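You operate a simulated robot arm through the tools that you are given. There is no shell and no other tool. Be economical: measure what you need, move in short steps, check, and stop when the job is done.

You are at the controls of a simulated two-armed robot. One attempt, no reset.

JOB
Pick up the framed lens marked "20 cm" from the far bench top with one hand, pass it to the other hand and put it on the left back table.

Only the result counts: the job must be done as asked and must still hold three seconds after the hand-in. Knocking over, shifting, dropping, spilling or breaking anything else fails it.

ROBOT AND FRAMES
Two 7-joint arms with two-finger parallel grippers on one trunk, on a base that drives. Base frame: it is fixed to the floor where the robot stands at the start and does not move with it; the origin is under the middle of the robot, x ahead of it, y to its left, z up; the surface under the hand at the start is at about z = 0.8. Readings come in m, degrees, newtons and seconds.
The left shoulder is at the start at [0.05, 0.209, 1.196], the right one opposite. With the tool pointing down near the work surface each hand reaches from about 0.1 to 0.9 m from the robot's upright axis, wherever it stands, measured 20 degrees to its own side. Places, roughly: left back table [-0.1, -2.9, 0.7]. Payload 4.4 kg a hand.
The tool frame of a hand sits at the grasp point between the pads (the TCP): z along the fingers, y along the line on which they close. The tips reach 0.023 m beyond it. The gripper opens to 0.094 m. The fingers are 0.038 m wide and 0.01 m thick; the gripper's body (0.054 by 0.096 m) begins 0.039 m behind the TCP.
Orientation is told as [roll, pitch, yaw] about the base's x, y, z axes, in that order, counted from this pose: with the fingers straight down and closing along the base's y, the tool's x points along the base's -x, its y along +y and its z along -z.

CONTROLS
- The arms move only by the tool step_arm. It takes "left_deltas", "right_deltas" or both (then of equal length, played together; a hand with none holds still); each is text: rows parted by semicolons, each of 7 numbers parted by spaces: the shift along the tool's x, y, z in m, then the turn, a rotation vector about the tool's x, y, z in degrees, then the gripper command, from -1 (fully open) to 1 (shut), values between in proportion. In form: tx ty tz wx wy wz claw; .... A call has 1 to 8 rows; each row shifts and turns the commanded pose from where the row before left it, along the tool's axes as they then stand. A row lasts 0.2 s, in which the tool goes at most 0.05 m and 8.6 degrees; a call with a longer step from one row to the next is refused whole, and so is a gripper value outside its range. A pose out of reach is approached as far as the arm can. The call stops where the force on the tool passes 40 N (or 10 N more than at its start, if that is more) or the arm is blocked; 0.2 s more then pass. Each finger travels about 0.108 m/s and halts on what it meets, pressing with about 25 N; the grip force reading is that of the motor and also rises with nothing between the fingers. The clock runs only during rows and for 0.2 s after the last one: add rows that do not move to give the fingers time. The reply holds the time, the measured pose of the TCP, the force on the tool along the base axes, the opening and the grip force, in the units named above and with some noise, with the torque about the TCP (base axes, N m) and any sound that the robot's microphone picked up.
- Cameras (640 x 400 px; columns grow to the right, rows downward): "scene" is now at [0.1387, 0.049, 1.3648]; the picture's right is [0.57, -0.82, 0.00], its down [-0.48, -0.34, -0.81] and it looks along [0.66, 0.46, -0.59] (base axes); focal length 292 px, centre (320, 200). "left" rides on the left gripper at [0.087, -0.016, -0.074] in its tool frame; the picture's right is [0.18, 0.98, 0.00], its down [-0.58, 0.11, -0.81] and it looks along [-0.79, 0.15, 0.59] (tool axes); focal length 243 px, centre (320, 200). "right" rides on the right gripper at [0.086, 0.016, -0.075] in its tool frame; the picture's right is [-0.18, 0.98, 0.00], its down [-0.58, -0.11, -0.81] and it looks along [-0.79, -0.15, 0.59] (tool axes); focal length 243 px, centre (320, 200). There is no depth. A picture from a camera that has moved, and an enlarged one, comes with that camera's place and axes in the base frame and with its lens.
- get_image(camera): a new picture of that camera. The clock stands still meanwhile.
- move_column(by): slides the trunk up (or, below 0, down) by that many m; the arms and the scene camera ride with it, the base frame stays. It gives what a move gives, with no picture.
- steer(legs): drives the robot by 1 to 6 legs, each [ahead, left, turn to the left] in m, m and degrees, along the robot's own axes; the way and the turn of a leg run together, so that a leg with both is an arc; at most 1.5 m and 180 degrees a leg. The arms and the cameras ride along, it lands a little off, and it stops where it bumps. It gives what a move gives.
- aim_head(pan, tilt): turns the head with the scene camera to pan (to the left, within 80 degrees either way) and tilt (down, from -29 to 69), counted from straight ahead of the robot. It gives what a move gives.
- zoom(camera, box): a new picture of the part [left, top, right, bottom] of that camera's present view, enlarged. The clock stands still meanwhile.
- close_job(): hands the job in; it is judged then, once.

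Work in short steps. Places have to be worked out from the pictures, the camera data and where the tool is seen: move nearer, look again, correct. Check each grasp and each placing, and mend what went wrong. You have 120 turns and 92 pictures in all, those below and enlarged ones among them. Open the grippers and draw the arms clear of the work before you hand the job in, unless the task says otherwise; then end with one line.

The tools are called as name(argument=value, ...) on one line, values as JSON. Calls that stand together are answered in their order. step_arm: Moves the arms, as the interface text tells. Its arguments: {"type":"object","properties":{"left_deltas":{"type":"string"},"right_deltas":{"type":"string"}},"required":[]} The other tools are called the same way: move_column (by) slides the trunk up or down; steer (legs) drives the base; aim_head (pan, tilt) turns the head that bears the scene camera; get_image (camera) takes a picture; zoom (camera, box) takes an enlarged picture of a part of a camera's view; close_job () hands the job in.

At the start:

```text
time: 0.0
left_eef_pos: [0.4506, 0.5334, 1.0913]
left_tool_rot: [0.1, 0.0, 0.1]
left_force: [0.3, 0.0, 0.0]
left_wrist_torque: [-0.02, 0.0, 0.01]
left_grip_width: 0.0939
left_grip_force: 0.1
right_eef_pos: [0.5852, 0.0788, 1.0123]
right_tool_rot: [0.0, 0.0, -0.1]
right_force: [-0.4, 0.5, 0.3]
right_wrist_torque: [0.02, 0.02, 0.0]
right_grip_width: 0.094
right_grip_force: 0.1
trunk travel left (down, up): [-0.275, 0.288]
robot x, y, heading: [-0.0012, 0.0, -0.1]
head pan, tilt: [34.7, 36.1]
```

scene: 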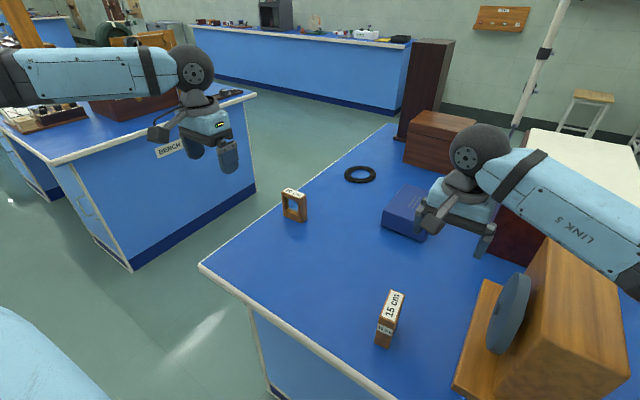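
right: 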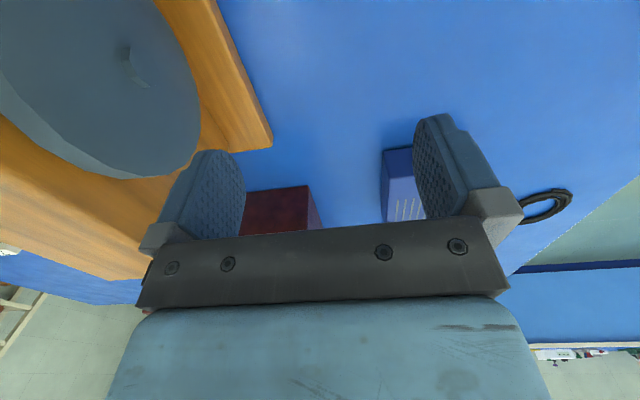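
left: 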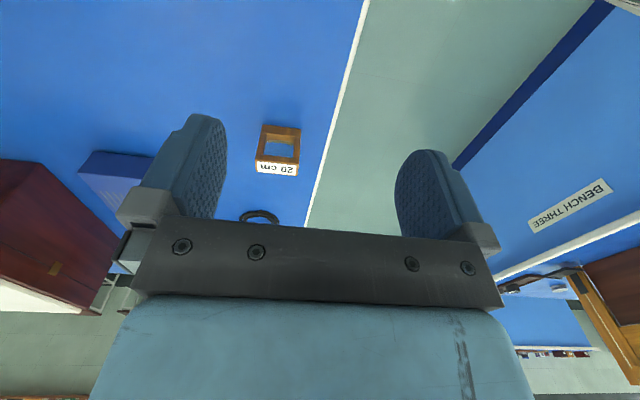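

I'll zoom on the lens in both views to find its place and orientation.

zoom(camera="scene", box=[244, 165, 344, 245])

zoom(camera="left", box=[220, 100, 340, 190])

```text
5.00 times, centred on (294, 205) of scene
camera zoom: at [0.1387, 0.049, 1.3648], right [0.57, -0.82, 0.0], down [-0.48, -0.34, -0.81], along [0.66, 0.46, -0.59], focal length 1458 px, centre (450, 175)
```

zoom: 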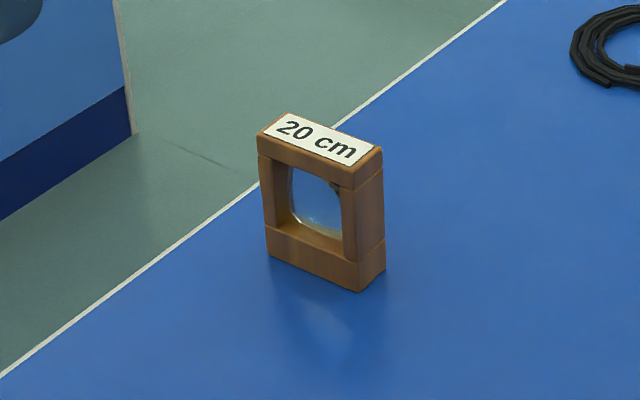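

```text
4.44 times, centred on (280, 145) of left
camera zoom: at [0.3651, 0.5174, 1.1642], right [-0.18, 0.98, 0.0], down [0.58, 0.11, 0.81], along [0.79, 0.15, -0.59], focal length 1078 px, centre (498, 444)
```

zoom: 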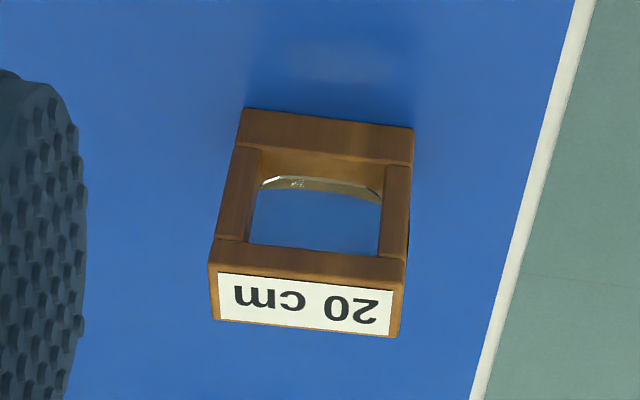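

The lens stands near (0.653, 0.499), base z≈0.80, top ≈0.876. It is about 0.066 wide along y and 0.025 thick along x, yawed about +5°. My plan is a V-shaped handover: the left hand grips the upper +y corner tilted and closing on the thickness, and the right hand later takes the -y corner. First I turn the left hand in the air.

step_arm(left_deltas="0 0 0 0 0 8.5 -1;0 0 0 0 0 8.5 -1;0 0 0 0 0 8.5 -1;0 0 0 0 0 8.5 -1;0 0 0 0 0 8.5 -1;0 0 0 0 0 8.5 -1;0 0 0 0 0 8.5 -1;0 0 0 0 0 8.5 -1")

step_arm(left_deltas="0 0 0 0 0 8.5 -1;0 0 0 0 0 8.5 -1;0 0 0 0 -8.5 0 -1;0 0 0 0 -8.5 0 -1;0 0 0 0 -8.5 0 -1;0 0 0 0 -8.5 0 -1;0 0 0 0 0 0 -1")

```text
time: 1.8
left_eef_pos: [0.45, 0.5344, 1.0905]
left_tool_rot: [0.0, -0.1, -68.2]
left_force: [0.0, 0.0, -1.1]
left_wrist_torque: [0.02, 0.0, 0.03]
left_grip_width: 0.094
left_grip_force: 0.0
right_eef_pos: [0.5848, 0.0785, 1.0117]
right_tool_rot: [-0.1, -0.1, 0.0]
right_force: [-0.3, 0.1, 0.2]
right_wrist_torque: [-0.02, 0.0, 0.01]
right_grip_width: 0.0943
right_grip_force: 0.1
trunk travel left (down, up): [-0.275, 0.288]
robot x, y, heading: [0.0004, 0.0017, 0.2]
head pan, tilt: [34.7, 36.1]
```

```text
time: 3.4
left_eef_pos: [0.4518, 0.5338, 1.0911]
left_tool_rot: [0.0, -34.0, -84.9]
left_force: [0.3, 0.4, -0.2]
left_wrist_torque: [-0.01, -0.01, 0.01]
left_grip_width: 0.094
left_grip_force: 0.1
right_eef_pos: [0.5838, 0.078, 1.012]
right_tool_rot: [0.0, 0.0, 0.0]
right_force: [0.2, 0.0, -0.6]
right_wrist_torque: [-0.02, 0.0, 0.0]
right_grip_width: 0.094
right_grip_force: 0.0
trunk travel left (down, up): [-0.275, 0.288]
robot x, y, heading: [0.0004, -0.0017, 0.0]
head pan, tilt: [34.7, 36.1]
```

The orientation is as wanted. Next I move to a pre-grasp 12 cm back along the finger axis and look.

step_arm(left_deltas="0.0175 0.0328 0.0123 0 0 0 -1;0.0175 0.0328 0.0123 0 0 0 -1;0.0175 0.0328 0.0123 0 0 0 -1;0.0175 0.0328 0.0123 0 0 0 -1;0.0175 0.0328 0.0123 0 0 0 -1;0.0175 0.0328 0.0123 0 0 0 -1;0 0 0 0 0 0 -1")

get_image(camera="left")

get_image(camera="scene")

```text
time: 5.0
left_eef_pos: [0.6426, 0.5976, 0.9717]
left_tool_rot: [0.1, -34.1, -85.0]
left_force: [0.5, 0.6, 0.0]
left_wrist_torque: [-0.02, -0.01, 0.0]
left_grip_width: 0.0939
left_grip_force: 0.0
right_eef_pos: [0.5843, 0.078, 1.0123]
right_tool_rot: [-0.1, 0.0, 0.0]
right_force: [-0.1, 0.9, 0.0]
right_wrist_torque: [-0.01, -0.04, 0.03]
right_grip_width: 0.0941
right_grip_force: 0.1
trunk travel left (down, up): [-0.275, 0.288]
robot x, y, heading: [-0.0011, 0.0003, 0.1]
head pan, tilt: [34.7, 36.1]
```

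```text
86 pictures are left
camera left: at [0.6183, 0.7082, 0.9857], right [0.97, 0.24, -0.1], down [0.11, -0.02, 0.99], along [0.23, -0.97, -0.05], focal length 243 px, centre (320, 200)
```

left: 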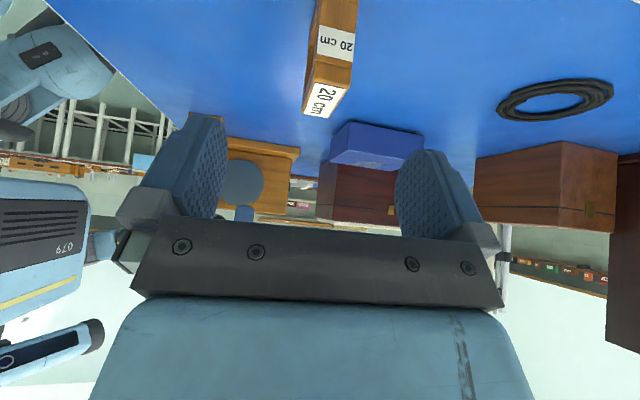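

```text
85 pictures are left
camera scene: at [0.1378, 0.049, 1.365], right [0.57, -0.82, 0.0], down [-0.48, -0.34, -0.81], along [0.66, 0.46, -0.59], focal length 292 px, centre (320, 200)
```

scene: 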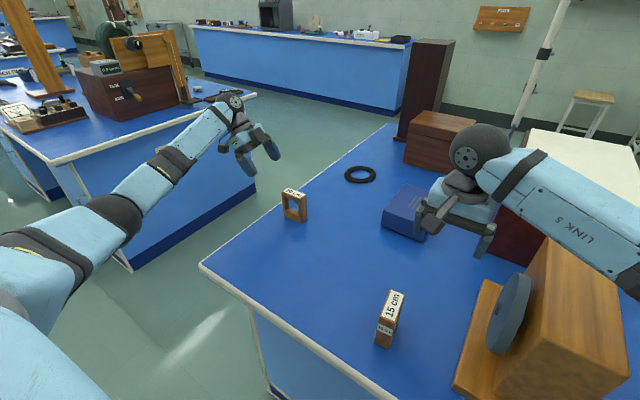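

I'll zoom on the lens in the left view to refine its position.

zoom(camera="left", box=[260, 0, 420, 130])

zoom(camera="scene", box=[200, 130, 340, 240])

```text
3.08 times, centred on (340, 65) of left
camera zoom: at [0.6183, 0.7082, 0.9857], right [0.97, 0.24, -0.1], down [0.11, -0.02, 0.99], along [0.23, -0.97, -0.05], focal length 746 px, centre (258, 615)
```

zoom: 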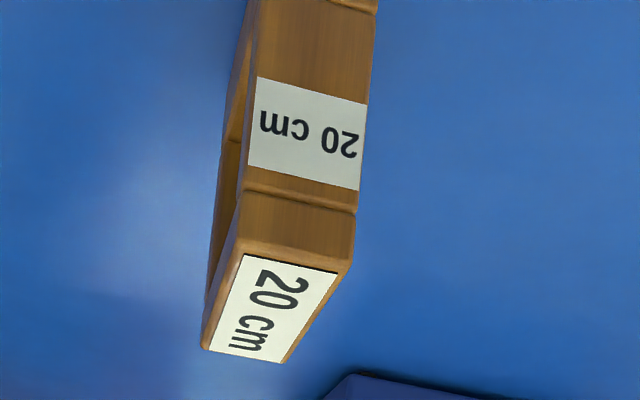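

```text
3.64 times, centred on (270, 185) of scene
camera zoom: at [0.1378, 0.049, 1.365], right [0.57, -0.82, 0.0], down [-0.48, -0.34, -0.81], along [0.66, 0.46, -0.59], focal length 1060 px, centre (502, 254)
```

zoom: 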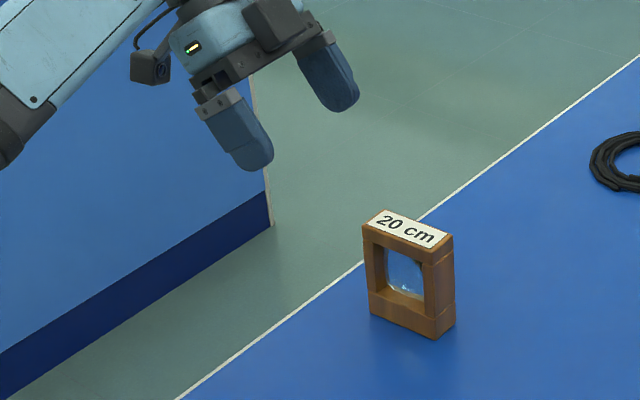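

The left view suggests the lens is slightly farther in x and higher relative to the hand than I computed. I advance 5 cm with a small +x correction and re-check from the hand camera.

step_arm(left_deltas="0 0.002 0.0167 0 0 0 -1;0 0.002 0.0167 0 0 0 -1;0 0.002 0.0167 0 0 0 -1;0 0 0 0 0 0 -1")

zoom(camera="left", box=[220, 30, 420, 160])

zoom(camera="scene", box=[220, 130, 360, 240])

```text
time: 6.0
left_eef_pos: [0.6506, 0.5694, 0.9296]
left_tool_rot: [0.0, -34.1, -85.0]
left_force: [-0.1, 0.5, 0.5]
left_wrist_torque: [-0.04, -0.02, 0.0]
left_grip_width: 0.0939
left_grip_force: 0.1
right_eef_pos: [0.5838, 0.0779, 1.0122]
right_tool_rot: [0.0, 0.1, 0.0]
right_force: [-0.2, -0.1, -0.7]
right_wrist_torque: [0.01, 0.03, -0.01]
right_grip_width: 0.0939
right_grip_force: 0.1
trunk travel left (down, up): [-0.275, 0.288]
robot x, y, heading: [-0.0031, -0.0005, 0.5]
head pan, tilt: [34.7, 36.1]
```

```text
3.08 times, centred on (320, 95) of left
camera zoom: at [0.6257, 0.6803, 0.9422], right [0.97, 0.24, -0.1], down [0.11, -0.02, 0.99], along [0.23, -0.97, -0.05], focal length 746 px, centre (320, 523)
```

zoom: 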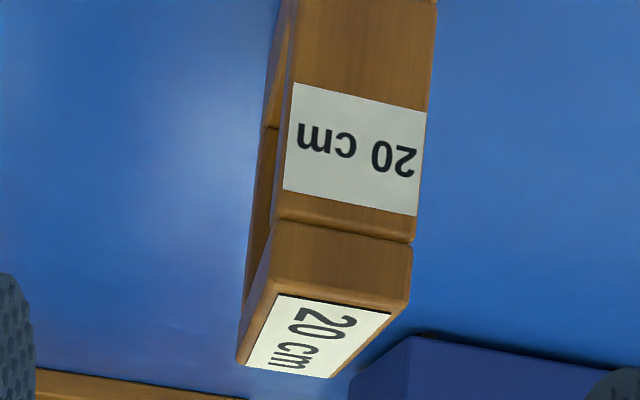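

```text
3.64 times, centred on (290, 185) of scene
camera zoom: at [0.1385, 0.0489, 1.3648], right [0.57, -0.82, 0.0], down [-0.48, -0.34, -0.81], along [0.66, 0.46, -0.59], focal length 1060 px, centre (429, 254)
```

zoom: 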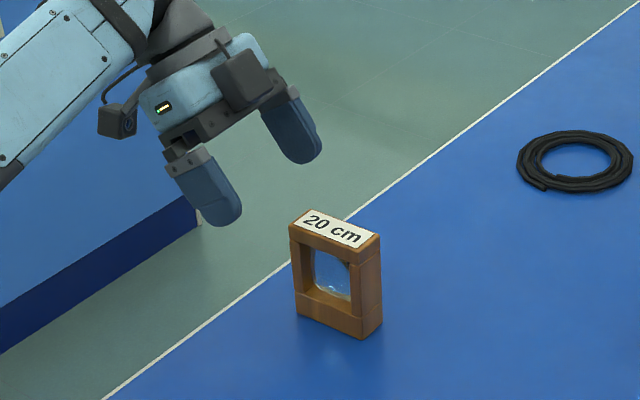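

From the hand view the +y top edge lies at about tool (-0.006, +0.006, +0.054). I advance most of that now and look before closing.

step_arm(left_deltas="-0.002 0.002 0.013 0 0 0 -1;-0.001 0.002 0.013 0 0 0 -1;-0.001 0.002 0.013 0 0 0 -1;0 0 0 0 0 0 -1")

get_image(camera="left")

zoom(camera="scene", box=[220, 130, 360, 240])

```text
time: 7.0
left_eef_pos: [0.6581, 0.5448, 0.8999]
left_tool_rot: [0.0, -34.0, -85.0]
left_force: [0.1, 0.4, 0.1]
left_wrist_torque: [-0.02, 0.0, 0.0]
left_grip_width: 0.0942
left_grip_force: 0.1
right_eef_pos: [0.5833, 0.0783, 1.0125]
right_tool_rot: [-0.1, 0.0, 0.0]
right_force: [0.3, -0.6, -0.8]
right_wrist_torque: [-0.01, 0.0, -0.03]
right_grip_width: 0.0938
right_grip_force: 0.1
trunk travel left (down, up): [-0.275, 0.288]
robot x, y, heading: [0.0001, 0.0053, 0.2]
head pan, tilt: [34.7, 36.1]
```

```text
80 pictures are left
camera left: at [0.633, 0.6563, 0.9115], right [0.97, 0.24, -0.1], down [0.11, -0.02, 0.99], along [0.24, -0.97, -0.05], focal length 243 px, centre (320, 200)
```

left: 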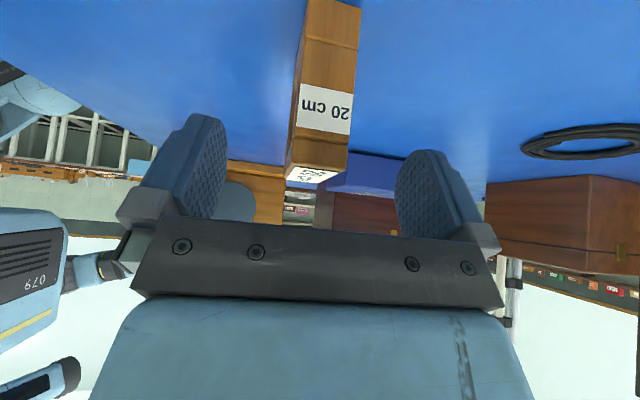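

```text
3.64 times, centred on (290, 185) of scene
camera zoom: at [0.1385, 0.049, 1.3648], right [0.57, -0.82, 0.0], down [-0.48, -0.34, -0.81], along [0.66, 0.46, -0.59], focal length 1060 px, centre (429, 254)
```

zoom: 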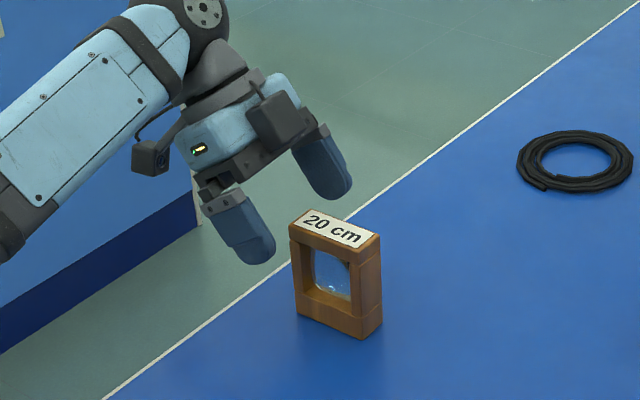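

Centering is good, and by my estimate the corner is about 1.7 cm ahead of the TCP on its axis. I advance 1.8 cm and look again.

step_arm(left_deltas="0 0 0.009 0 0 0 -1;0 0 0.009 0 0 0 -1;0 0 0 0 0 0 -1")

get_image(camera="left")

zoom(camera="scene", box=[240, 150, 340, 230])

```text
time: 7.8
left_eef_pos: [0.6584, 0.5359, 0.8855]
left_tool_rot: [0.0, -34.0, -84.9]
left_force: [-0.2, 0.6, -1.0]
left_wrist_torque: [0.02, 0.01, 0.03]
left_grip_width: 0.094
left_grip_force: 0.1
right_eef_pos: [0.5838, 0.0787, 1.0118]
right_tool_rot: [0.1, -0.1, 0.0]
right_force: [0.4, 0.1, -0.2]
right_wrist_torque: [0.04, -0.02, 0.01]
right_grip_width: 0.094
right_grip_force: 0.1
trunk travel left (down, up): [-0.275, 0.288]
robot x, y, heading: [-0.0015, -0.0002, 0.3]
head pan, tilt: [34.7, 36.1]
```

```text
78 pictures are left
camera left: at [0.6339, 0.6473, 0.8972], right [0.97, 0.24, -0.1], down [0.11, -0.02, 0.99], along [0.23, -0.97, -0.05], focal length 243 px, centre (320, 200)
```

left: 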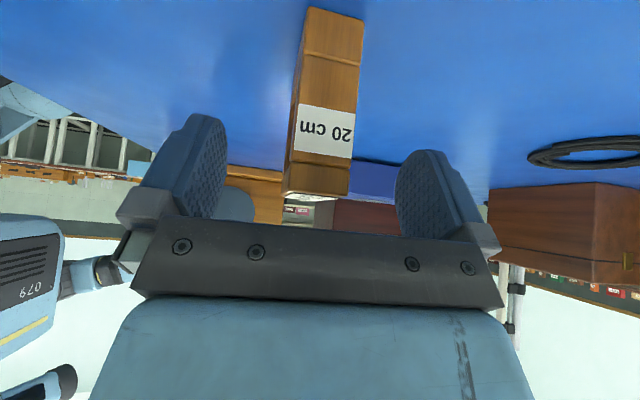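

```text
5.00 times, centred on (290, 190) of scene
camera zoom: at [0.1386, 0.049, 1.3648], right [0.57, -0.82, 0.0], down [-0.48, -0.34, -0.81], along [0.66, 0.46, -0.59], focal length 1458 px, centre (470, 250)
```

zoom: 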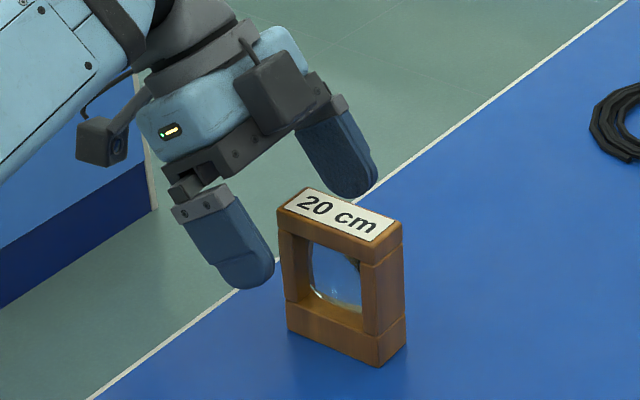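

The TCP is right at the upper +y corner and centred (top z≈0.887). I push 3 mm deeper and close.

step_arm(left_deltas="0 -0.0015 0.003 0 0 0 -1;0 0 0 0 0 0 -0.2;0 0 0 0 0 0 0.2;0 0 0 0 0 0 0.6;0 0 0 0 0 0 1;0 0 0 0 0 0 1")

zoom(camera="scene", box=[240, 150, 340, 230])

```text
time: 9.2
left_eef_pos: [0.6583, 0.5339, 0.882]
left_tool_rot: [0.1, -33.9, -84.9]
left_force: [0.9, 0.8, 0.9]
left_wrist_torque: [0.05, -0.02, 0.01]
left_grip_width: 0.0296
left_grip_force: 24.8
right_eef_pos: [0.5847, 0.0787, 1.0116]
right_tool_rot: [-0.1, 0.1, 0.0]
right_force: [-0.6, -0.3, 0.3]
right_wrist_torque: [0.01, -0.02, 0.02]
right_grip_width: 0.0942
right_grip_force: 0.0
trunk travel left (down, up): [-0.275, 0.288]
robot x, y, heading: [-0.0034, 0.0047, -0.0]
head pan, tilt: [34.7, 36.1]
```

```text
5.00 times, centred on (290, 190) of scene
camera zoom: at [0.1386, 0.0488, 1.3648], right [0.57, -0.82, 0.0], down [-0.48, -0.34, -0.81], along [0.66, 0.46, -0.59], focal length 1458 px, centre (470, 250)
```

zoom: 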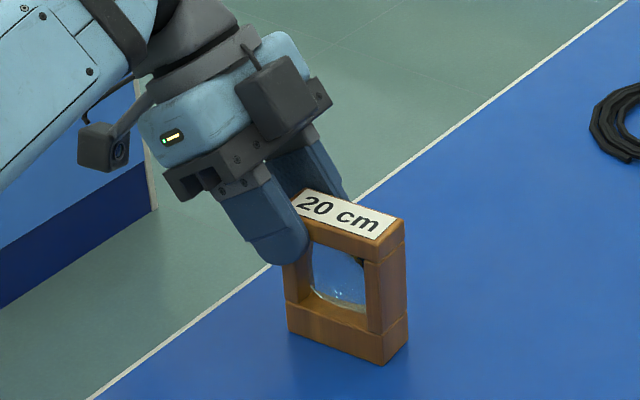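

The grip is firm at 0.0296 m on the corner. I lift straight up.

step_arm(left_deltas="-0.006 0 -0.008 0 0 0 1;-0.0112 0 -0.0166 0 0 0 1;-0.0168 0 -0.0249 0 0 0 1;-0.0168 0 -0.0249 0 0 0 1;-0.0168 0 -0.0249 0 0 0 1;-0.0168 0 -0.0249 0 0 0 1;-0.0168 0 -0.0249 0 0 0 1;0 0 0 0 0 0 1")

get_image(camera="scene")

```text
time: 11.0
left_eef_pos: [0.6614, 0.5343, 1.0621]
left_tool_rot: [-0.1, -34.1, -85.0]
left_force: [0.4, 0.7, -0.6]
left_wrist_torque: [0.01, 0.01, -0.03]
left_grip_width: 0.0298
left_grip_force: 24.8
right_eef_pos: [0.5846, 0.0797, 1.0119]
right_tool_rot: [0.1, -0.1, 0.0]
right_force: [-0.5, 0.8, -0.5]
right_wrist_torque: [0.03, 0.05, 0.01]
right_grip_width: 0.0939
right_grip_force: 0.1
trunk travel left (down, up): [-0.275, 0.288]
robot x, y, heading: [-0.0014, -0.0008, -0.2]
head pan, tilt: [34.7, 36.1]
```

```text
75 pictures are left
camera scene: at [0.139, 0.0494, 1.3647], right [0.57, -0.82, 0.0], down [-0.49, -0.34, -0.81], along [0.66, 0.46, -0.59], focal length 292 px, centre (320, 200)
```

scene: 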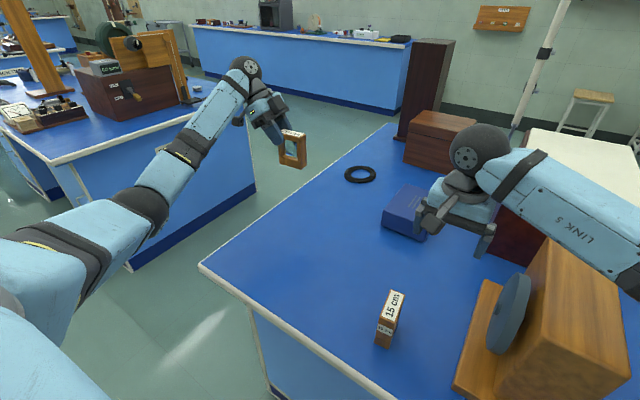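

The lens is held and hanging steady. Now I raise the right hand 10 cm and turn it to the mirrored tilted orientation (yaw +95, tilt 34).

step_arm(right_deltas="0 0 -0.05 0 0 0 -1;0 0 -0.05 0 0 0 -1;0 0 0 0 0 -8.6 -1;0 0 0 0 0 -8.6 -1;0 0 0 0 0 -8.6 -1;0 0 0 0 0 -8.6 -1;0 0 0 0 0 -8.6 -1;0 0 0 0 0 -8.6 -1")

step_arm(right_deltas="0 0 0 0 0 -8.6 -1;0 0 0 0 0 -8.6 -1;0 0 0 0 0 -8.6 -1;0 0 0 0 0 -8.6 -1;0 0 0 0 0 -8.6 -1;0 0 0 0 -8.5 0 -1;0 0 0 0 -8.5 0 -1;0 0 0 0 -8.5 0 -1")

step_arm(right_deltas="0 0 0 0 -8.5 0 -1;0 0 0 0 0 0 -1")

aim_head(pan=15, tilt=30)

get_image(camera="scene")

```text
time: 12.8
left_eef_pos: [0.6611, 0.5334, 1.0624]
left_tool_rot: [0.1, -34.0, -85.0]
left_force: [0.1, -0.3, -1.3]
left_wrist_torque: [0.01, -0.02, -0.03]
left_grip_width: 0.0296
left_grip_force: 25.2
right_eef_pos: [0.5851, 0.0797, 1.1134]
right_tool_rot: [0.0, 0.0, 51.7]
right_force: [0.7, 0.5, 0.2]
right_wrist_torque: [-0.01, -0.04, 0.0]
right_grip_width: 0.0938
right_grip_force: 0.0
trunk travel left (down, up): [-0.275, 0.288]
robot x, y, heading: [-0.0031, -0.0018, 0.0]
head pan, tilt: [34.7, 36.1]
```

```text
time: 14.6
left_eef_pos: [0.6618, 0.5325, 1.0625]
left_tool_rot: [0.0, -33.9, -85.0]
left_force: [0.1, 0.4, -1.0]
left_wrist_torque: [0.06, 0.0, -0.02]
left_grip_width: 0.0292
left_grip_force: 25.0
right_eef_pos: [0.5849, 0.0786, 1.1115]
right_tool_rot: [0.2, -25.5, 65.9]
right_force: [-0.7, -0.8, 1.1]
right_wrist_torque: [0.04, 0.0, -0.02]
right_grip_width: 0.094
right_grip_force: 0.0
right hand out of reach, approached as far as the arm can: row 2, 3, 4, 5
trunk travel left (down, up): [-0.275, 0.288]
robot x, y, heading: [0.0018, 0.0007, 0.0]
head pan, tilt: [34.7, 36.1]
```

```text
time: 15.2
left_eef_pos: [0.6614, 0.5338, 1.0616]
left_tool_rot: [0.0, -34.0, -85.0]
left_force: [0.7, 0.1, -1.7]
left_wrist_torque: [0.03, 0.01, -0.01]
left_grip_width: 0.0296
left_grip_force: 24.8
right_eef_pos: [0.5834, 0.08, 1.1126]
right_tool_rot: [-0.1, -34.1, 65.9]
right_force: [0.1, 0.7, 0.5]
right_wrist_torque: [-0.02, 0.01, 0.01]
right_grip_width: 0.094
right_grip_force: 0.0
trunk travel left (down, up): [-0.275, 0.288]
robot x, y, heading: [-0.0016, 0.0005, 0.1]
head pan, tilt: [34.7, 36.1]
```

```text
time: 16.0
left_eef_pos: [0.6613, 0.5322, 1.0618]
left_tool_rot: [0.1, -34.1, -84.9]
left_force: [-0.5, -0.4, -1.0]
left_wrist_torque: [0.01, 0.04, -0.02]
left_grip_width: 0.0295
left_grip_force: 24.9
right_eef_pos: [0.5847, 0.0797, 1.112]
right_tool_rot: [0.0, -34.0, 65.9]
right_force: [0.3, -0.1, 0.6]
right_wrist_torque: [0.0, -0.01, 0.0]
right_grip_width: 0.0941
right_grip_force: 0.0
trunk travel left (down, up): [-0.275, 0.288]
robot x, y, heading: [0.0016, 0.0037, -0.1]
head pan, tilt: [15.0, 30.0]
```

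```text
74 pictures are left
camera scene: at [0.1542, 0.0228, 1.3743], right [0.26, -0.97, 0.0], down [-0.48, -0.13, -0.87], along [0.84, 0.22, -0.5], focal length 292 px, centre (320, 200)
```

scene: 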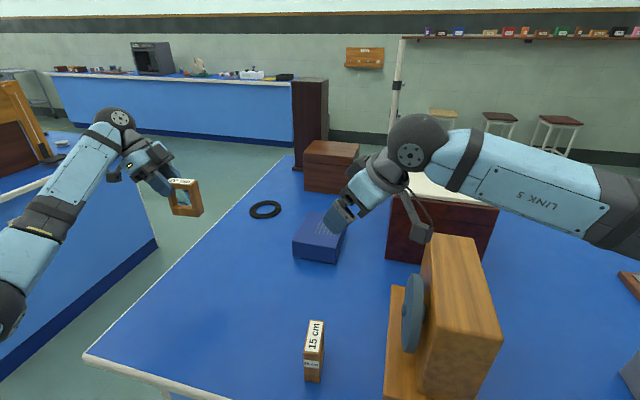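

The right wrist hits its yaw limit at +66°. I can keep the same relative geometry by yawing the lens to about -24°. I'll move the left hand toward the middle and test whether it can turn another -29° about the vertical.

step_arm(left_deltas="-0.0357 -0.0117 0.014 0 0 0 1;-0.0357 -0.0117 0.014 0 0 0 1;-0.0357 -0.0117 0.014 0 0 0 1;-0.0357 -0.0117 0.014 0 0 0 1;-0.0357 -0.0117 0.014 0 0 0 1;-0.0357 -0.0117 0.014 0 0 0 1;0 0 0 0 0 0 1")

step_arm(left_deltas="0 0 0 4.05 0 6 1;0 0 0 4.05 0 6 1;0 0 0 4.05 0 6 1;0 0 0 4.05 0 6 1;0 0 0 0 0 0 1")

```text
time: 17.6
left_eef_pos: [0.6076, 0.302, 1.1135]
left_tool_rot: [0.1, -34.0, -84.9]
left_force: [0.5, 0.2, -0.9]
left_wrist_torque: [0.03, -0.03, 0.0]
left_grip_width: 0.0295
left_grip_force: 25.3
right_eef_pos: [0.5845, 0.0789, 1.1116]
right_tool_rot: [-0.1, -34.0, 65.9]
right_force: [-0.2, 0.3, 0.0]
right_wrist_torque: [-0.01, 0.04, -0.02]
right_grip_width: 0.0943
right_grip_force: 0.1
trunk travel left (down, up): [-0.275, 0.288]
robot x, y, heading: [0.0024, -0.002, -0.0]
head pan, tilt: [15.0, 30.0]
```

```text
time: 18.8
left_eef_pos: [0.6083, 0.3028, 1.1112]
left_tool_rot: [0.0, -34.0, -114.0]
left_force: [-0.3, -0.2, -0.1]
left_wrist_torque: [-0.01, -0.01, -0.01]
left_grip_width: 0.0
left_grip_force: 25.1
right_eef_pos: [0.5855, 0.079, 1.1118]
right_tool_rot: [0.0, -34.0, 65.9]
right_force: [0.2, 0.7, 0.2]
right_wrist_torque: [-0.02, -0.01, -0.04]
right_grip_width: 0.0944
right_grip_force: 0.1
trunk travel left (down, up): [-0.275, 0.288]
robot x, y, heading: [0.0025, 0.002, 0.1]
head pan, tilt: [15.0, 30.0]
```

The left grip width reads 0.0, so the lens has slipped out. I look at once.

get_image(camera="scene")

get_image(camera="left")

```text
73 pictures are left
camera scene: at [0.1542, 0.0226, 1.3743], right [0.26, -0.97, 0.0], down [-0.48, -0.13, -0.87], along [0.84, 0.22, -0.5], focal length 292 px, centre (320, 200)
```

scene: 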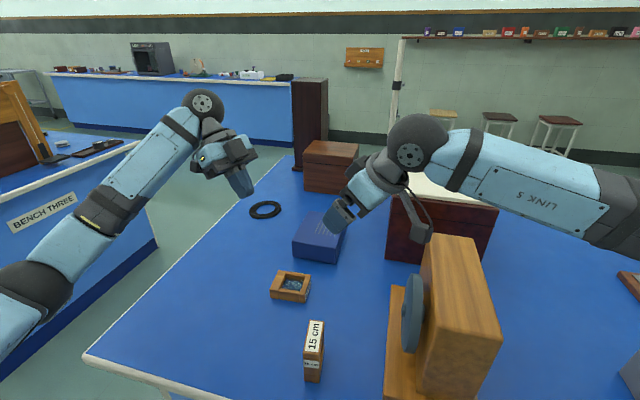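

```text
72 pictures are left
camera left: at [0.6408, 0.4125, 1.1241], right [0.96, -0.26, -0.1], down [0.09, -0.07, 0.99], along [-0.27, -0.96, -0.05], focal length 243 px, centre (320, 200)
```

left: 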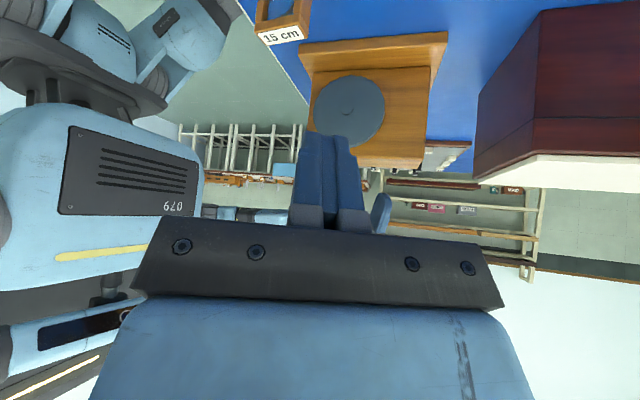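

It dropped and now lies flat on the bench. I check its condition.

zoom(camera="scene", box=[250, 250, 350, 390])

zoom(camera="scene", box=[255, 255, 325, 315])

```text
2.86 times, centred on (300, 320) of scene
camera zoom: at [0.1542, 0.0226, 1.3743], right [0.26, -0.97, 0.0], down [-0.48, -0.13, -0.87], along [0.84, 0.22, -0.5], focal length 833 px, centre (377, -143)
```

zoom: 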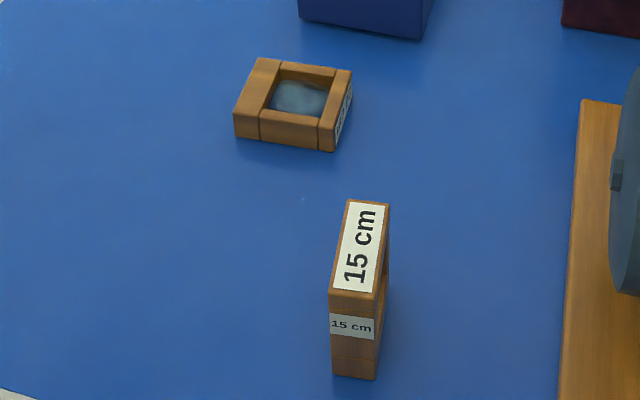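

```text
6.67 times, centred on (290, 285) of scene
camera zoom: at [0.1542, 0.0226, 1.3743], right [0.26, -0.97, 0.0], down [-0.48, -0.13, -0.87], along [0.84, 0.22, -0.5], focal length 1943 px, centre (520, -367)
```

zoom: 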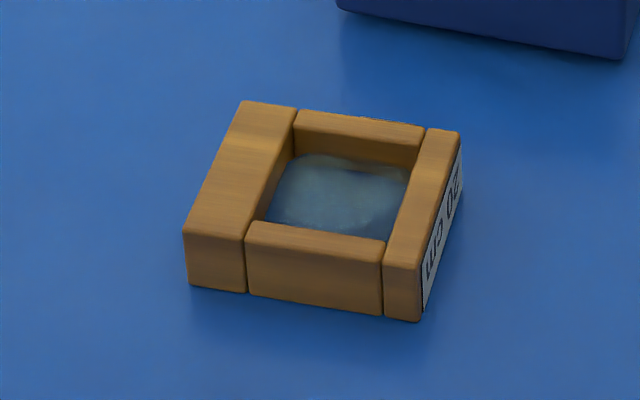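

The lens looks intact, lying flat at about (0.650, 0.2275), with its label end toward -y, yaw about 4.5°, top z≈0.83. New plan:
- The left hand grips the base half from above, closing across the 0.067 m width.
- The right hand takes the label end, closing on the thickness. It then ends up holding the lens by its top, which suits an upright placing.

First I reopen and level the left hand and reset the right wrist.

step_arm(left_deltas="0 0 0 -4.05 0 -6 -1;0 0 0 -4.05 0 -6 -1;0 0 0 -4.05 0 -6 -1;0 0 0 -4.05 0 -6 -1;0 0 0 0 8.5 0 -1;0 0 0 0 8.5 0 -1;0 0 0 0 8.5 0 -1;0 0 0 0 8.5 0 -1", right_deltas="0 0 0 0 8.5 0 -1;0 0 0 0 8.5 0 -1;0 0 0 0 8.5 0 -1;0 0 0 0 8.5 0 -1;0 0 0 0 0 8.25 -1;0 0 0 0 0 8.25 -1;0 0 0 0 0 8.25 -1;0 0 0 0 0 8.25 -1")

step_arm(right_deltas="0 0 0 0 0 8.25 -1;0 0 0 0 0 8.25 -1;0 0 0 0 0 8.25 -1;0 0 0 0 0 8.25 -1;0 -0.03 -0.02 0 0 0 -1;0 -0.03 -0.02 0 0 0 -1;0 -0.03 -0.02 0 0 0 -1;0 0 0 0 0 0 -1")

zoom(camera="left", box=[160, 0, 480, 200])

```text
time: 20.6
left_eef_pos: [0.6079, 0.3033, 1.1112]
left_tool_rot: [0.0, 0.2, -85.0]
left_force: [0.3, 0.2, 0.0]
left_wrist_torque: [0.0, 0.0, 0.01]
left_grip_width: 0.094
left_grip_force: 0.1
right_eef_pos: [0.5846, 0.0782, 1.1125]
right_tool_rot: [0.1, 0.0, 32.7]
right_force: [-1.0, 0.2, -0.4]
right_wrist_torque: [0.01, 0.02, -0.03]
right_grip_width: 0.094
right_grip_force: 0.1
trunk travel left (down, up): [-0.275, 0.288]
robot x, y, heading: [-0.0051, -0.0029, -0.2]
head pan, tilt: [15.0, 30.0]
```

```text
time: 22.4
left_eef_pos: [0.6103, 0.3036, 1.112]
left_tool_rot: [0.0, 0.0, -84.8]
left_force: [0.1, 0.3, -0.4]
left_wrist_torque: [-0.04, 0.0, -0.01]
left_grip_width: 0.0942
left_grip_force: 0.0
right_eef_pos: [0.5846, -0.0105, 1.1703]
right_tool_rot: [0.0, 0.0, -0.1]
right_force: [-0.1, 1.4, 0.6]
right_wrist_torque: [-0.03, -0.02, 0.01]
right_grip_width: 0.094
right_grip_force: 0.0
trunk travel left (down, up): [-0.275, 0.288]
robot x, y, heading: [0.0017, 0.0006, 0.1]
head pan, tilt: [15.0, 30.0]
```

```text
2.00 times, centred on (320, 100) of left
camera zoom: at [0.5855, 0.3882, 1.1852], right [0.96, 0.27, 0.0], down [0.16, -0.57, 0.81], along [0.22, -0.78, -0.59], focal length 485 px, centre (320, 400)
```

zoom: 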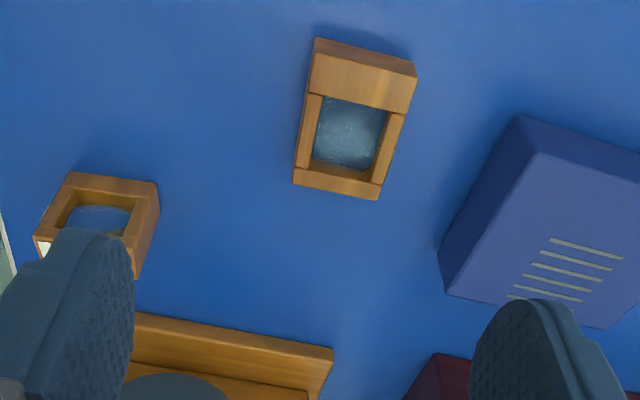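

Both views put the lens centre near (0.650, 0.231). I move the left hand above the base half at z≈0.90.

step_arm(left_deltas="-0.0096 0.0055 0.0353 0 0 0 -1;-0.0096 0.0055 0.0353 0 0 0 -1;-0.0096 0.0055 0.0353 0 0 0 -1;-0.0096 0.0055 0.0353 0 0 0 -1;-0.0096 0.0055 0.0353 0 0 0 -1;-0.0096 0.0055 0.0353 0 0 0 -1;0 0 0 0 0 0 -1")

get_image(camera="left")

zoom(camera="scene", box=[220, 190, 360, 300])

```text
time: 24.0
left_eef_pos: [0.6491, 0.25, 0.9011]
left_tool_rot: [0.0, 0.0, -85.0]
left_force: [-0.3, 0.0, 0.2]
left_wrist_torque: [0.03, 0.04, 0.0]
left_grip_width: 0.0941
left_grip_force: 0.0
right_eef_pos: [0.5838, -0.012, 1.1714]
right_tool_rot: [0.0, 0.0, -0.1]
right_force: [-0.5, 0.1, 0.3]
right_wrist_torque: [-0.01, 0.01, 0.01]
right_grip_width: 0.0942
right_grip_force: 0.1
trunk travel left (down, up): [-0.275, 0.288]
robot x, y, heading: [0.0029, -0.0002, 0.1]
head pan, tilt: [15.0, 30.0]
```

```text
68 pictures are left
camera left: at [0.625, 0.3347, 0.9747], right [0.96, 0.27, 0.0], down [0.16, -0.57, 0.81], along [0.22, -0.78, -0.59], focal length 243 px, centre (320, 200)
```

left: 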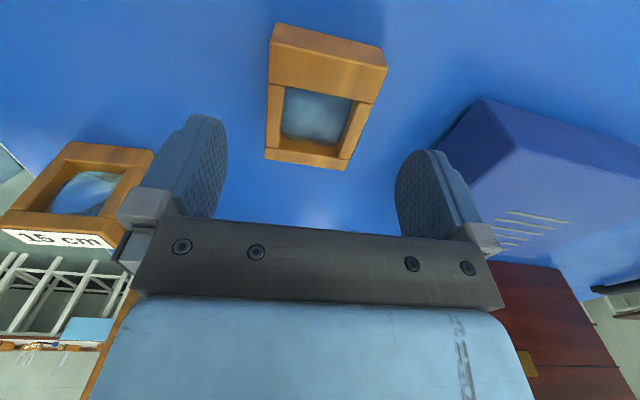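

```text
3.64 times, centred on (290, 245) of scene
camera zoom: at [0.1537, 0.0227, 1.3744], right [0.26, -0.97, 0.0], down [-0.48, -0.13, -0.87], along [0.84, 0.22, -0.5], focal length 1060 px, centre (429, 36)
```

zoom: 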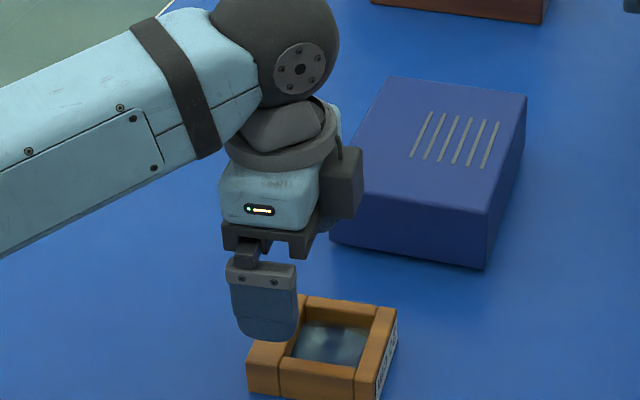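

The lens is well centred (tool y≈0), and the base end is 2.6 cm beyond the TCP in tool x. I descend to about 5 mm fingertip clearance and close.

step_arm(left_deltas="0.001 0 0.02 0 0 0 -1;0.001 0 0.02 0 0 0 -1;0.001 0 0.02 0 0 0 -1;0 0 0.008 0 0 0 -1;0 0 0.005 0 0 0 -1;0 0 0 0 0 0 -1")

step_arm(left_deltas="0 0 0 0 0 0 -0.3;0 0 0 0 0 0 0.2;0 0 0 0 0 0 1;0 0 0 0 0 0 1;0 0 0 0 0 0 1")

zoom(camera="scene", box=[220, 190, 360, 300])

```text
time: 25.4
left_eef_pos: [0.6471, 0.2523, 0.829]
left_tool_rot: [0.0, 0.0, -85.1]
left_force: [-0.4, -0.8, -0.3]
left_wrist_torque: [-0.02, 0.0, 0.0]
left_grip_width: 0.0938
left_grip_force: 0.0
right_eef_pos: [0.5839, -0.0113, 1.1727]
right_tool_rot: [0.1, -0.1, -0.1]
right_force: [-1.1, -0.1, 0.3]
right_wrist_torque: [0.02, -0.01, -0.01]
right_grip_width: 0.0942
right_grip_force: 0.1
trunk travel left (down, up): [-0.275, 0.288]
robot x, y, heading: [0.0025, 0.0027, 0.0]
head pan, tilt: [15.0, 30.0]
```

```text
time: 26.6
left_eef_pos: [0.6467, 0.2521, 0.827]
left_tool_rot: [0.0, 0.0, -85.0]
left_force: [-0.2, -0.2, -0.2]
left_wrist_torque: [0.01, -0.01, -0.03]
left_grip_width: 0.0693
left_grip_force: 25.0
right_eef_pos: [0.5843, -0.0123, 1.1702]
right_tool_rot: [-0.1, 0.0, 0.0]
right_force: [-0.8, -0.7, 0.0]
right_wrist_torque: [0.01, 0.03, 0.03]
right_grip_width: 0.0939
right_grip_force: 0.0
trunk travel left (down, up): [-0.275, 0.288]
robot x, y, heading: [-0.0008, 0.0023, -0.0]
head pan, tilt: [15.0, 30.0]
```

```text
3.64 times, centred on (290, 245) of scene
camera zoom: at [0.1542, 0.0226, 1.3743], right [0.26, -0.97, 0.0], down [-0.48, -0.13, -0.87], along [0.84, 0.22, -0.5], focal length 1060 px, centre (429, 36)
```

zoom: 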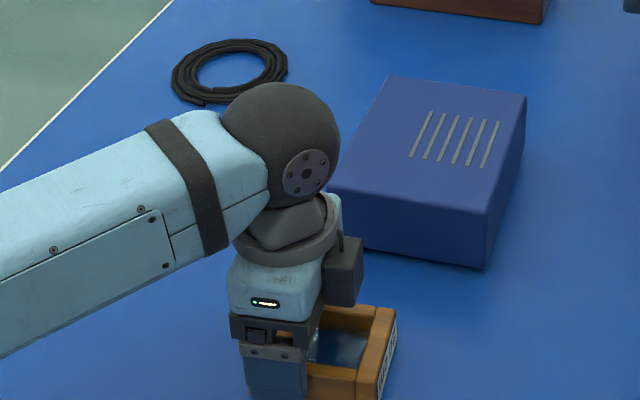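

The grip reads 0.069 m across the width. I lift 15 cm gently and check it.

step_arm(left_deltas="0 0 -0.008 0 0 0 1;0 0 -0.015 0 0 0 1;0 0 -0.025 0 0 0 1;0 0 -0.03 0 0 0 1;0 0 -0.03 0 0 0 1;0 0 -0.025 0 0 0 1;0 0 -0.015 0 0 0 1;0 0 0 0 0 0 1")

zoom(camera="scene", box=[200, 130, 380, 260])

```text
time: 28.4
left_eef_pos: [0.647, 0.2526, 0.9755]
left_tool_rot: [0.0, 0.1, -85.0]
left_force: [0.5, -0.2, -0.9]
left_wrist_torque: [0.04, 0.01, 0.01]
left_grip_width: 0.0695
left_grip_force: 24.6
right_eef_pos: [0.5859, -0.0118, 1.1719]
right_tool_rot: [0.0, 0.0, -0.1]
right_force: [0.4, -0.5, -1.3]
right_wrist_torque: [0.01, -0.02, 0.03]
right_grip_width: 0.094
right_grip_force: 0.1
trunk travel left (down, up): [-0.275, 0.288]
robot x, y, heading: [0.0009, -0.0012, 0.1]
head pan, tilt: [15.0, 30.0]
```

```text
3.08 times, centred on (290, 195) of scene
camera zoom: at [0.1543, 0.0227, 1.3743], right [0.26, -0.97, 0.0], down [-0.48, -0.13, -0.87], along [0.84, 0.22, -0.5], focal length 897 px, centre (412, 215)
```

zoom: 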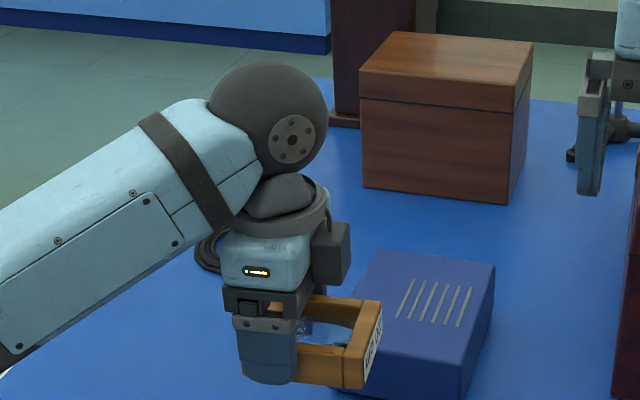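

The hold is steady. Now I tilt the left hand 45° so the label end points up and to the right, then bring it to the handover spot. The right hand rolls +45° meanwhile.

step_arm(left_deltas="0 0 0 0 -4 0 1;0 0 0 0 -6.5 0 1;0 0 0 0 -6.5 0 1;0 0 0 0 -6.5 0 1;0 0 0 0 -6.5 0 1;0 0 0 0 -6.5 0 1;0 0 0 0 -5.5 0 1;0 0 0 0 -3 0 1", right_deltas="0 -0.02 0 0 0 0 -1;0 -0.02 0 0 0 0 -1;0 0 0 -7.5 0 0 -1;0 0 0 -7.5 0 0 -1;0 0 0 -7.5 0 0 -1;0 0 0 -7.5 0 0 -1;0 0 0 -7.5 0 0 -1;0 0 0 -7.5 0 0 -1")

step_arm(left_deltas="-0.008 -0.003 -0.005 0 0 0 1;-0.013 -0.006 -0.009 0 0 0 1;-0.017 -0.007 -0.012 0 0 0 1;-0.017 -0.007 -0.012 0 0 0 1;-0.013 -0.006 -0.009 0 0 0 1;-0.008 -0.003 -0.005 0 0 0 1;0 0 0 0 0 0 1")

get_image(camera="scene")

get_image(camera="right")

```text
time: 30.2
left_eef_pos: [0.6467, 0.2506, 0.9757]
left_tool_rot: [0.1, -45.0, -84.9]
left_force: [0.6, -0.2, -1.4]
left_wrist_torque: [0.03, 0.01, 0.0]
left_grip_width: 0.0696
left_grip_force: 25.1
right_eef_pos: [0.5844, -0.0524, 1.172]
right_tool_rot: [45.1, 0.0, -0.1]
right_force: [0.2, -0.2, -1.0]
right_wrist_torque: [-0.01, 0.0, 0.0]
right_grip_width: 0.0938
right_grip_force: 0.2
trunk travel left (down, up): [-0.275, 0.288]
robot x, y, heading: [-0.0012, 0.0031, -0.1]
head pan, tilt: [15.0, 30.0]
```

```text
time: 31.8
left_eef_pos: [0.6169, 0.2326, 1.0659]
left_tool_rot: [0.0, -45.0, -84.9]
left_force: [0.3, 0.3, -1.1]
left_wrist_torque: [0.01, 0.01, 0.02]
left_grip_width: 0.0695
left_grip_force: 25.2
right_eef_pos: [0.5846, -0.0504, 1.1735]
right_tool_rot: [45.0, 0.1, -0.1]
right_force: [0.2, -0.7, 0.8]
right_wrist_torque: [-0.02, -0.02, 0.01]
right_grip_width: 0.0942
right_grip_force: 0.1
trunk travel left (down, up): [-0.275, 0.288]
robot x, y, heading: [-0.0004, 0.0019, -0.1]
head pan, tilt: [15.0, 30.0]
```

```text
64 pictures are left
camera scene: at [0.1543, 0.0227, 1.3743], right [0.26, -0.97, 0.0], down [-0.48, -0.13, -0.87], along [0.84, 0.22, -0.5], focal length 292 px, centre (320, 200)
```

scene: 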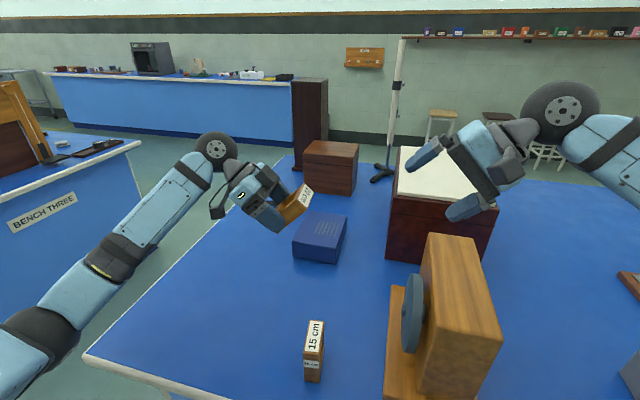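

```text
63 pictures are left
camera right: at [0.4991, -0.0918, 1.2364], right [0.19, 0.69, 0.69], down [0.58, -0.65, 0.49], along [0.79, 0.31, -0.52], focal length 243 px, centre (320, 200)
```

right: 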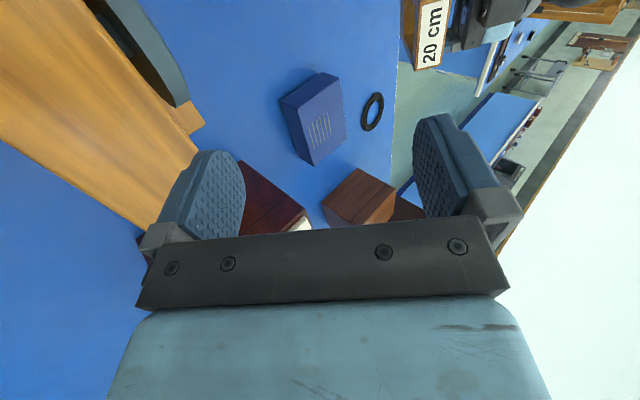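

I estimate the label end face at about (0.621, 0.183, 1.099). I yaw the right hand +5° and bring it to a pre-grasp 8 cm back along its finger axis.

step_arm(right_deltas="0 0 0 0 3.54 -3.54 -1;-0.0112 0.0219 0.027 0 0 0 -1;-0.0112 0.0219 0.027 0 0 0 -1;-0.0112 0.0219 0.027 0 0 0 -1;-0.0112 0.0219 0.027 0 0 0 -1;-0.0112 0.0219 0.027 0 0 0 -1;0 0 0 0 0 0 -1")

get_image(camera="right")

zoom(camera="scene", box=[220, 100, 420, 250])

```text
time: 33.4
left_eef_pos: [0.6157, 0.2316, 1.0651]
left_tool_rot: [0.1, -44.9, -85.0]
left_force: [-1.2, 0.0, -0.6]
left_wrist_torque: [0.05, 0.02, 0.0]
left_grip_width: 0.0696
left_grip_force: 25.0
right_eef_pos: [0.6246, 0.1257, 1.1533]
right_tool_rot: [45.1, 0.1, 5.0]
right_force: [0.5, 0.2, 0.1]
right_wrist_torque: [0.01, 0.03, 0.03]
right_grip_width: 0.0941
right_grip_force: 0.0
trunk travel left (down, up): [-0.275, 0.288]
robot x, y, heading: [0.0027, 0.004, 0.2]
head pan, tilt: [15.0, 30.0]
```

```text
62 pictures are left
camera right: at [0.5437, 0.0773, 1.2171], right [0.12, 0.71, 0.7], down [0.63, -0.6, 0.49], along [0.76, 0.38, -0.52], focal length 243 px, centre (320, 200)
```

right: 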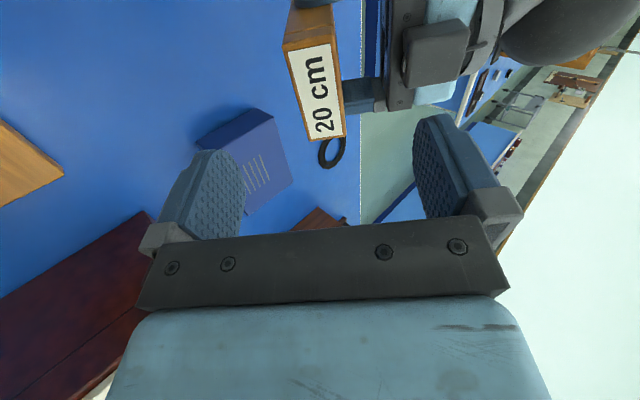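

```text
2.67 times, centred on (320, 175) of scene
camera zoom: at [0.1542, 0.0217, 1.3744], right [0.26, -0.97, 0.0], down [-0.48, -0.13, -0.87], along [0.84, 0.22, -0.5], focal length 777 px, centre (320, 267)
```

zoom: 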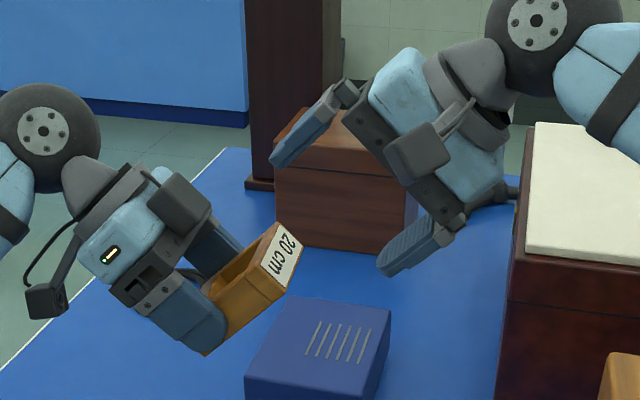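

The label end is centred in the right gripper to within about 3 mm. I advance 6 cm with that small correction and look.

step_arm(right_deltas="0 -0.001 0.02 0 0 0 -1;0 -0.001 0.02 0 0 0 -1;0 -0.001 0.02 0 0 0 -1;0 0 0 0 0 0 -1")

get_image(camera="right")

zoom(camera="scene", box=[220, 110, 380, 230])

```text
time: 34.4
left_eef_pos: [0.6166, 0.2323, 1.0646]
left_tool_rot: [0.0, -45.1, -84.9]
left_force: [0.4, -0.3, -1.0]
left_wrist_torque: [0.06, 0.01, -0.01]
left_grip_width: 0.0698
left_grip_force: 25.3
right_eef_pos: [0.6212, 0.1658, 1.1081]
right_tool_rot: [45.0, 0.0, 4.9]
right_force: [-0.2, 0.2, 0.3]
right_wrist_torque: [0.0, -0.03, 0.01]
right_grip_width: 0.094
right_grip_force: 0.0
trunk travel left (down, up): [-0.275, 0.288]
robot x, y, heading: [0.002, -0.0026, -0.1]
head pan, tilt: [15.0, 30.0]
```

```text
60 pictures are left
camera right: at [0.5395, 0.1173, 1.1729], right [0.12, 0.71, 0.69], down [0.63, -0.6, 0.49], along [0.76, 0.38, -0.52], focal length 243 px, centre (320, 200)
```

right: 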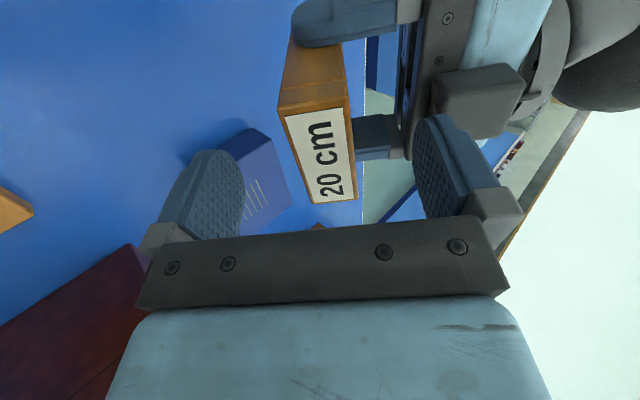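

```text
3.33 times, centred on (300, 170) of scene
camera zoom: at [0.1541, 0.0223, 1.3744], right [0.26, -0.97, 0.0], down [-0.48, -0.13, -0.87], along [0.84, 0.22, -0.5], focal length 972 px, centre (387, 300)
```

zoom: 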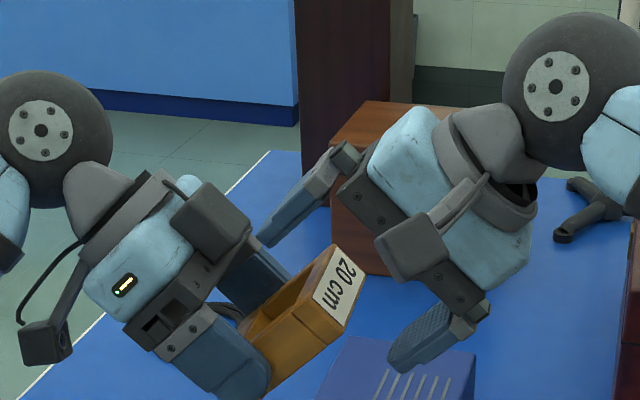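

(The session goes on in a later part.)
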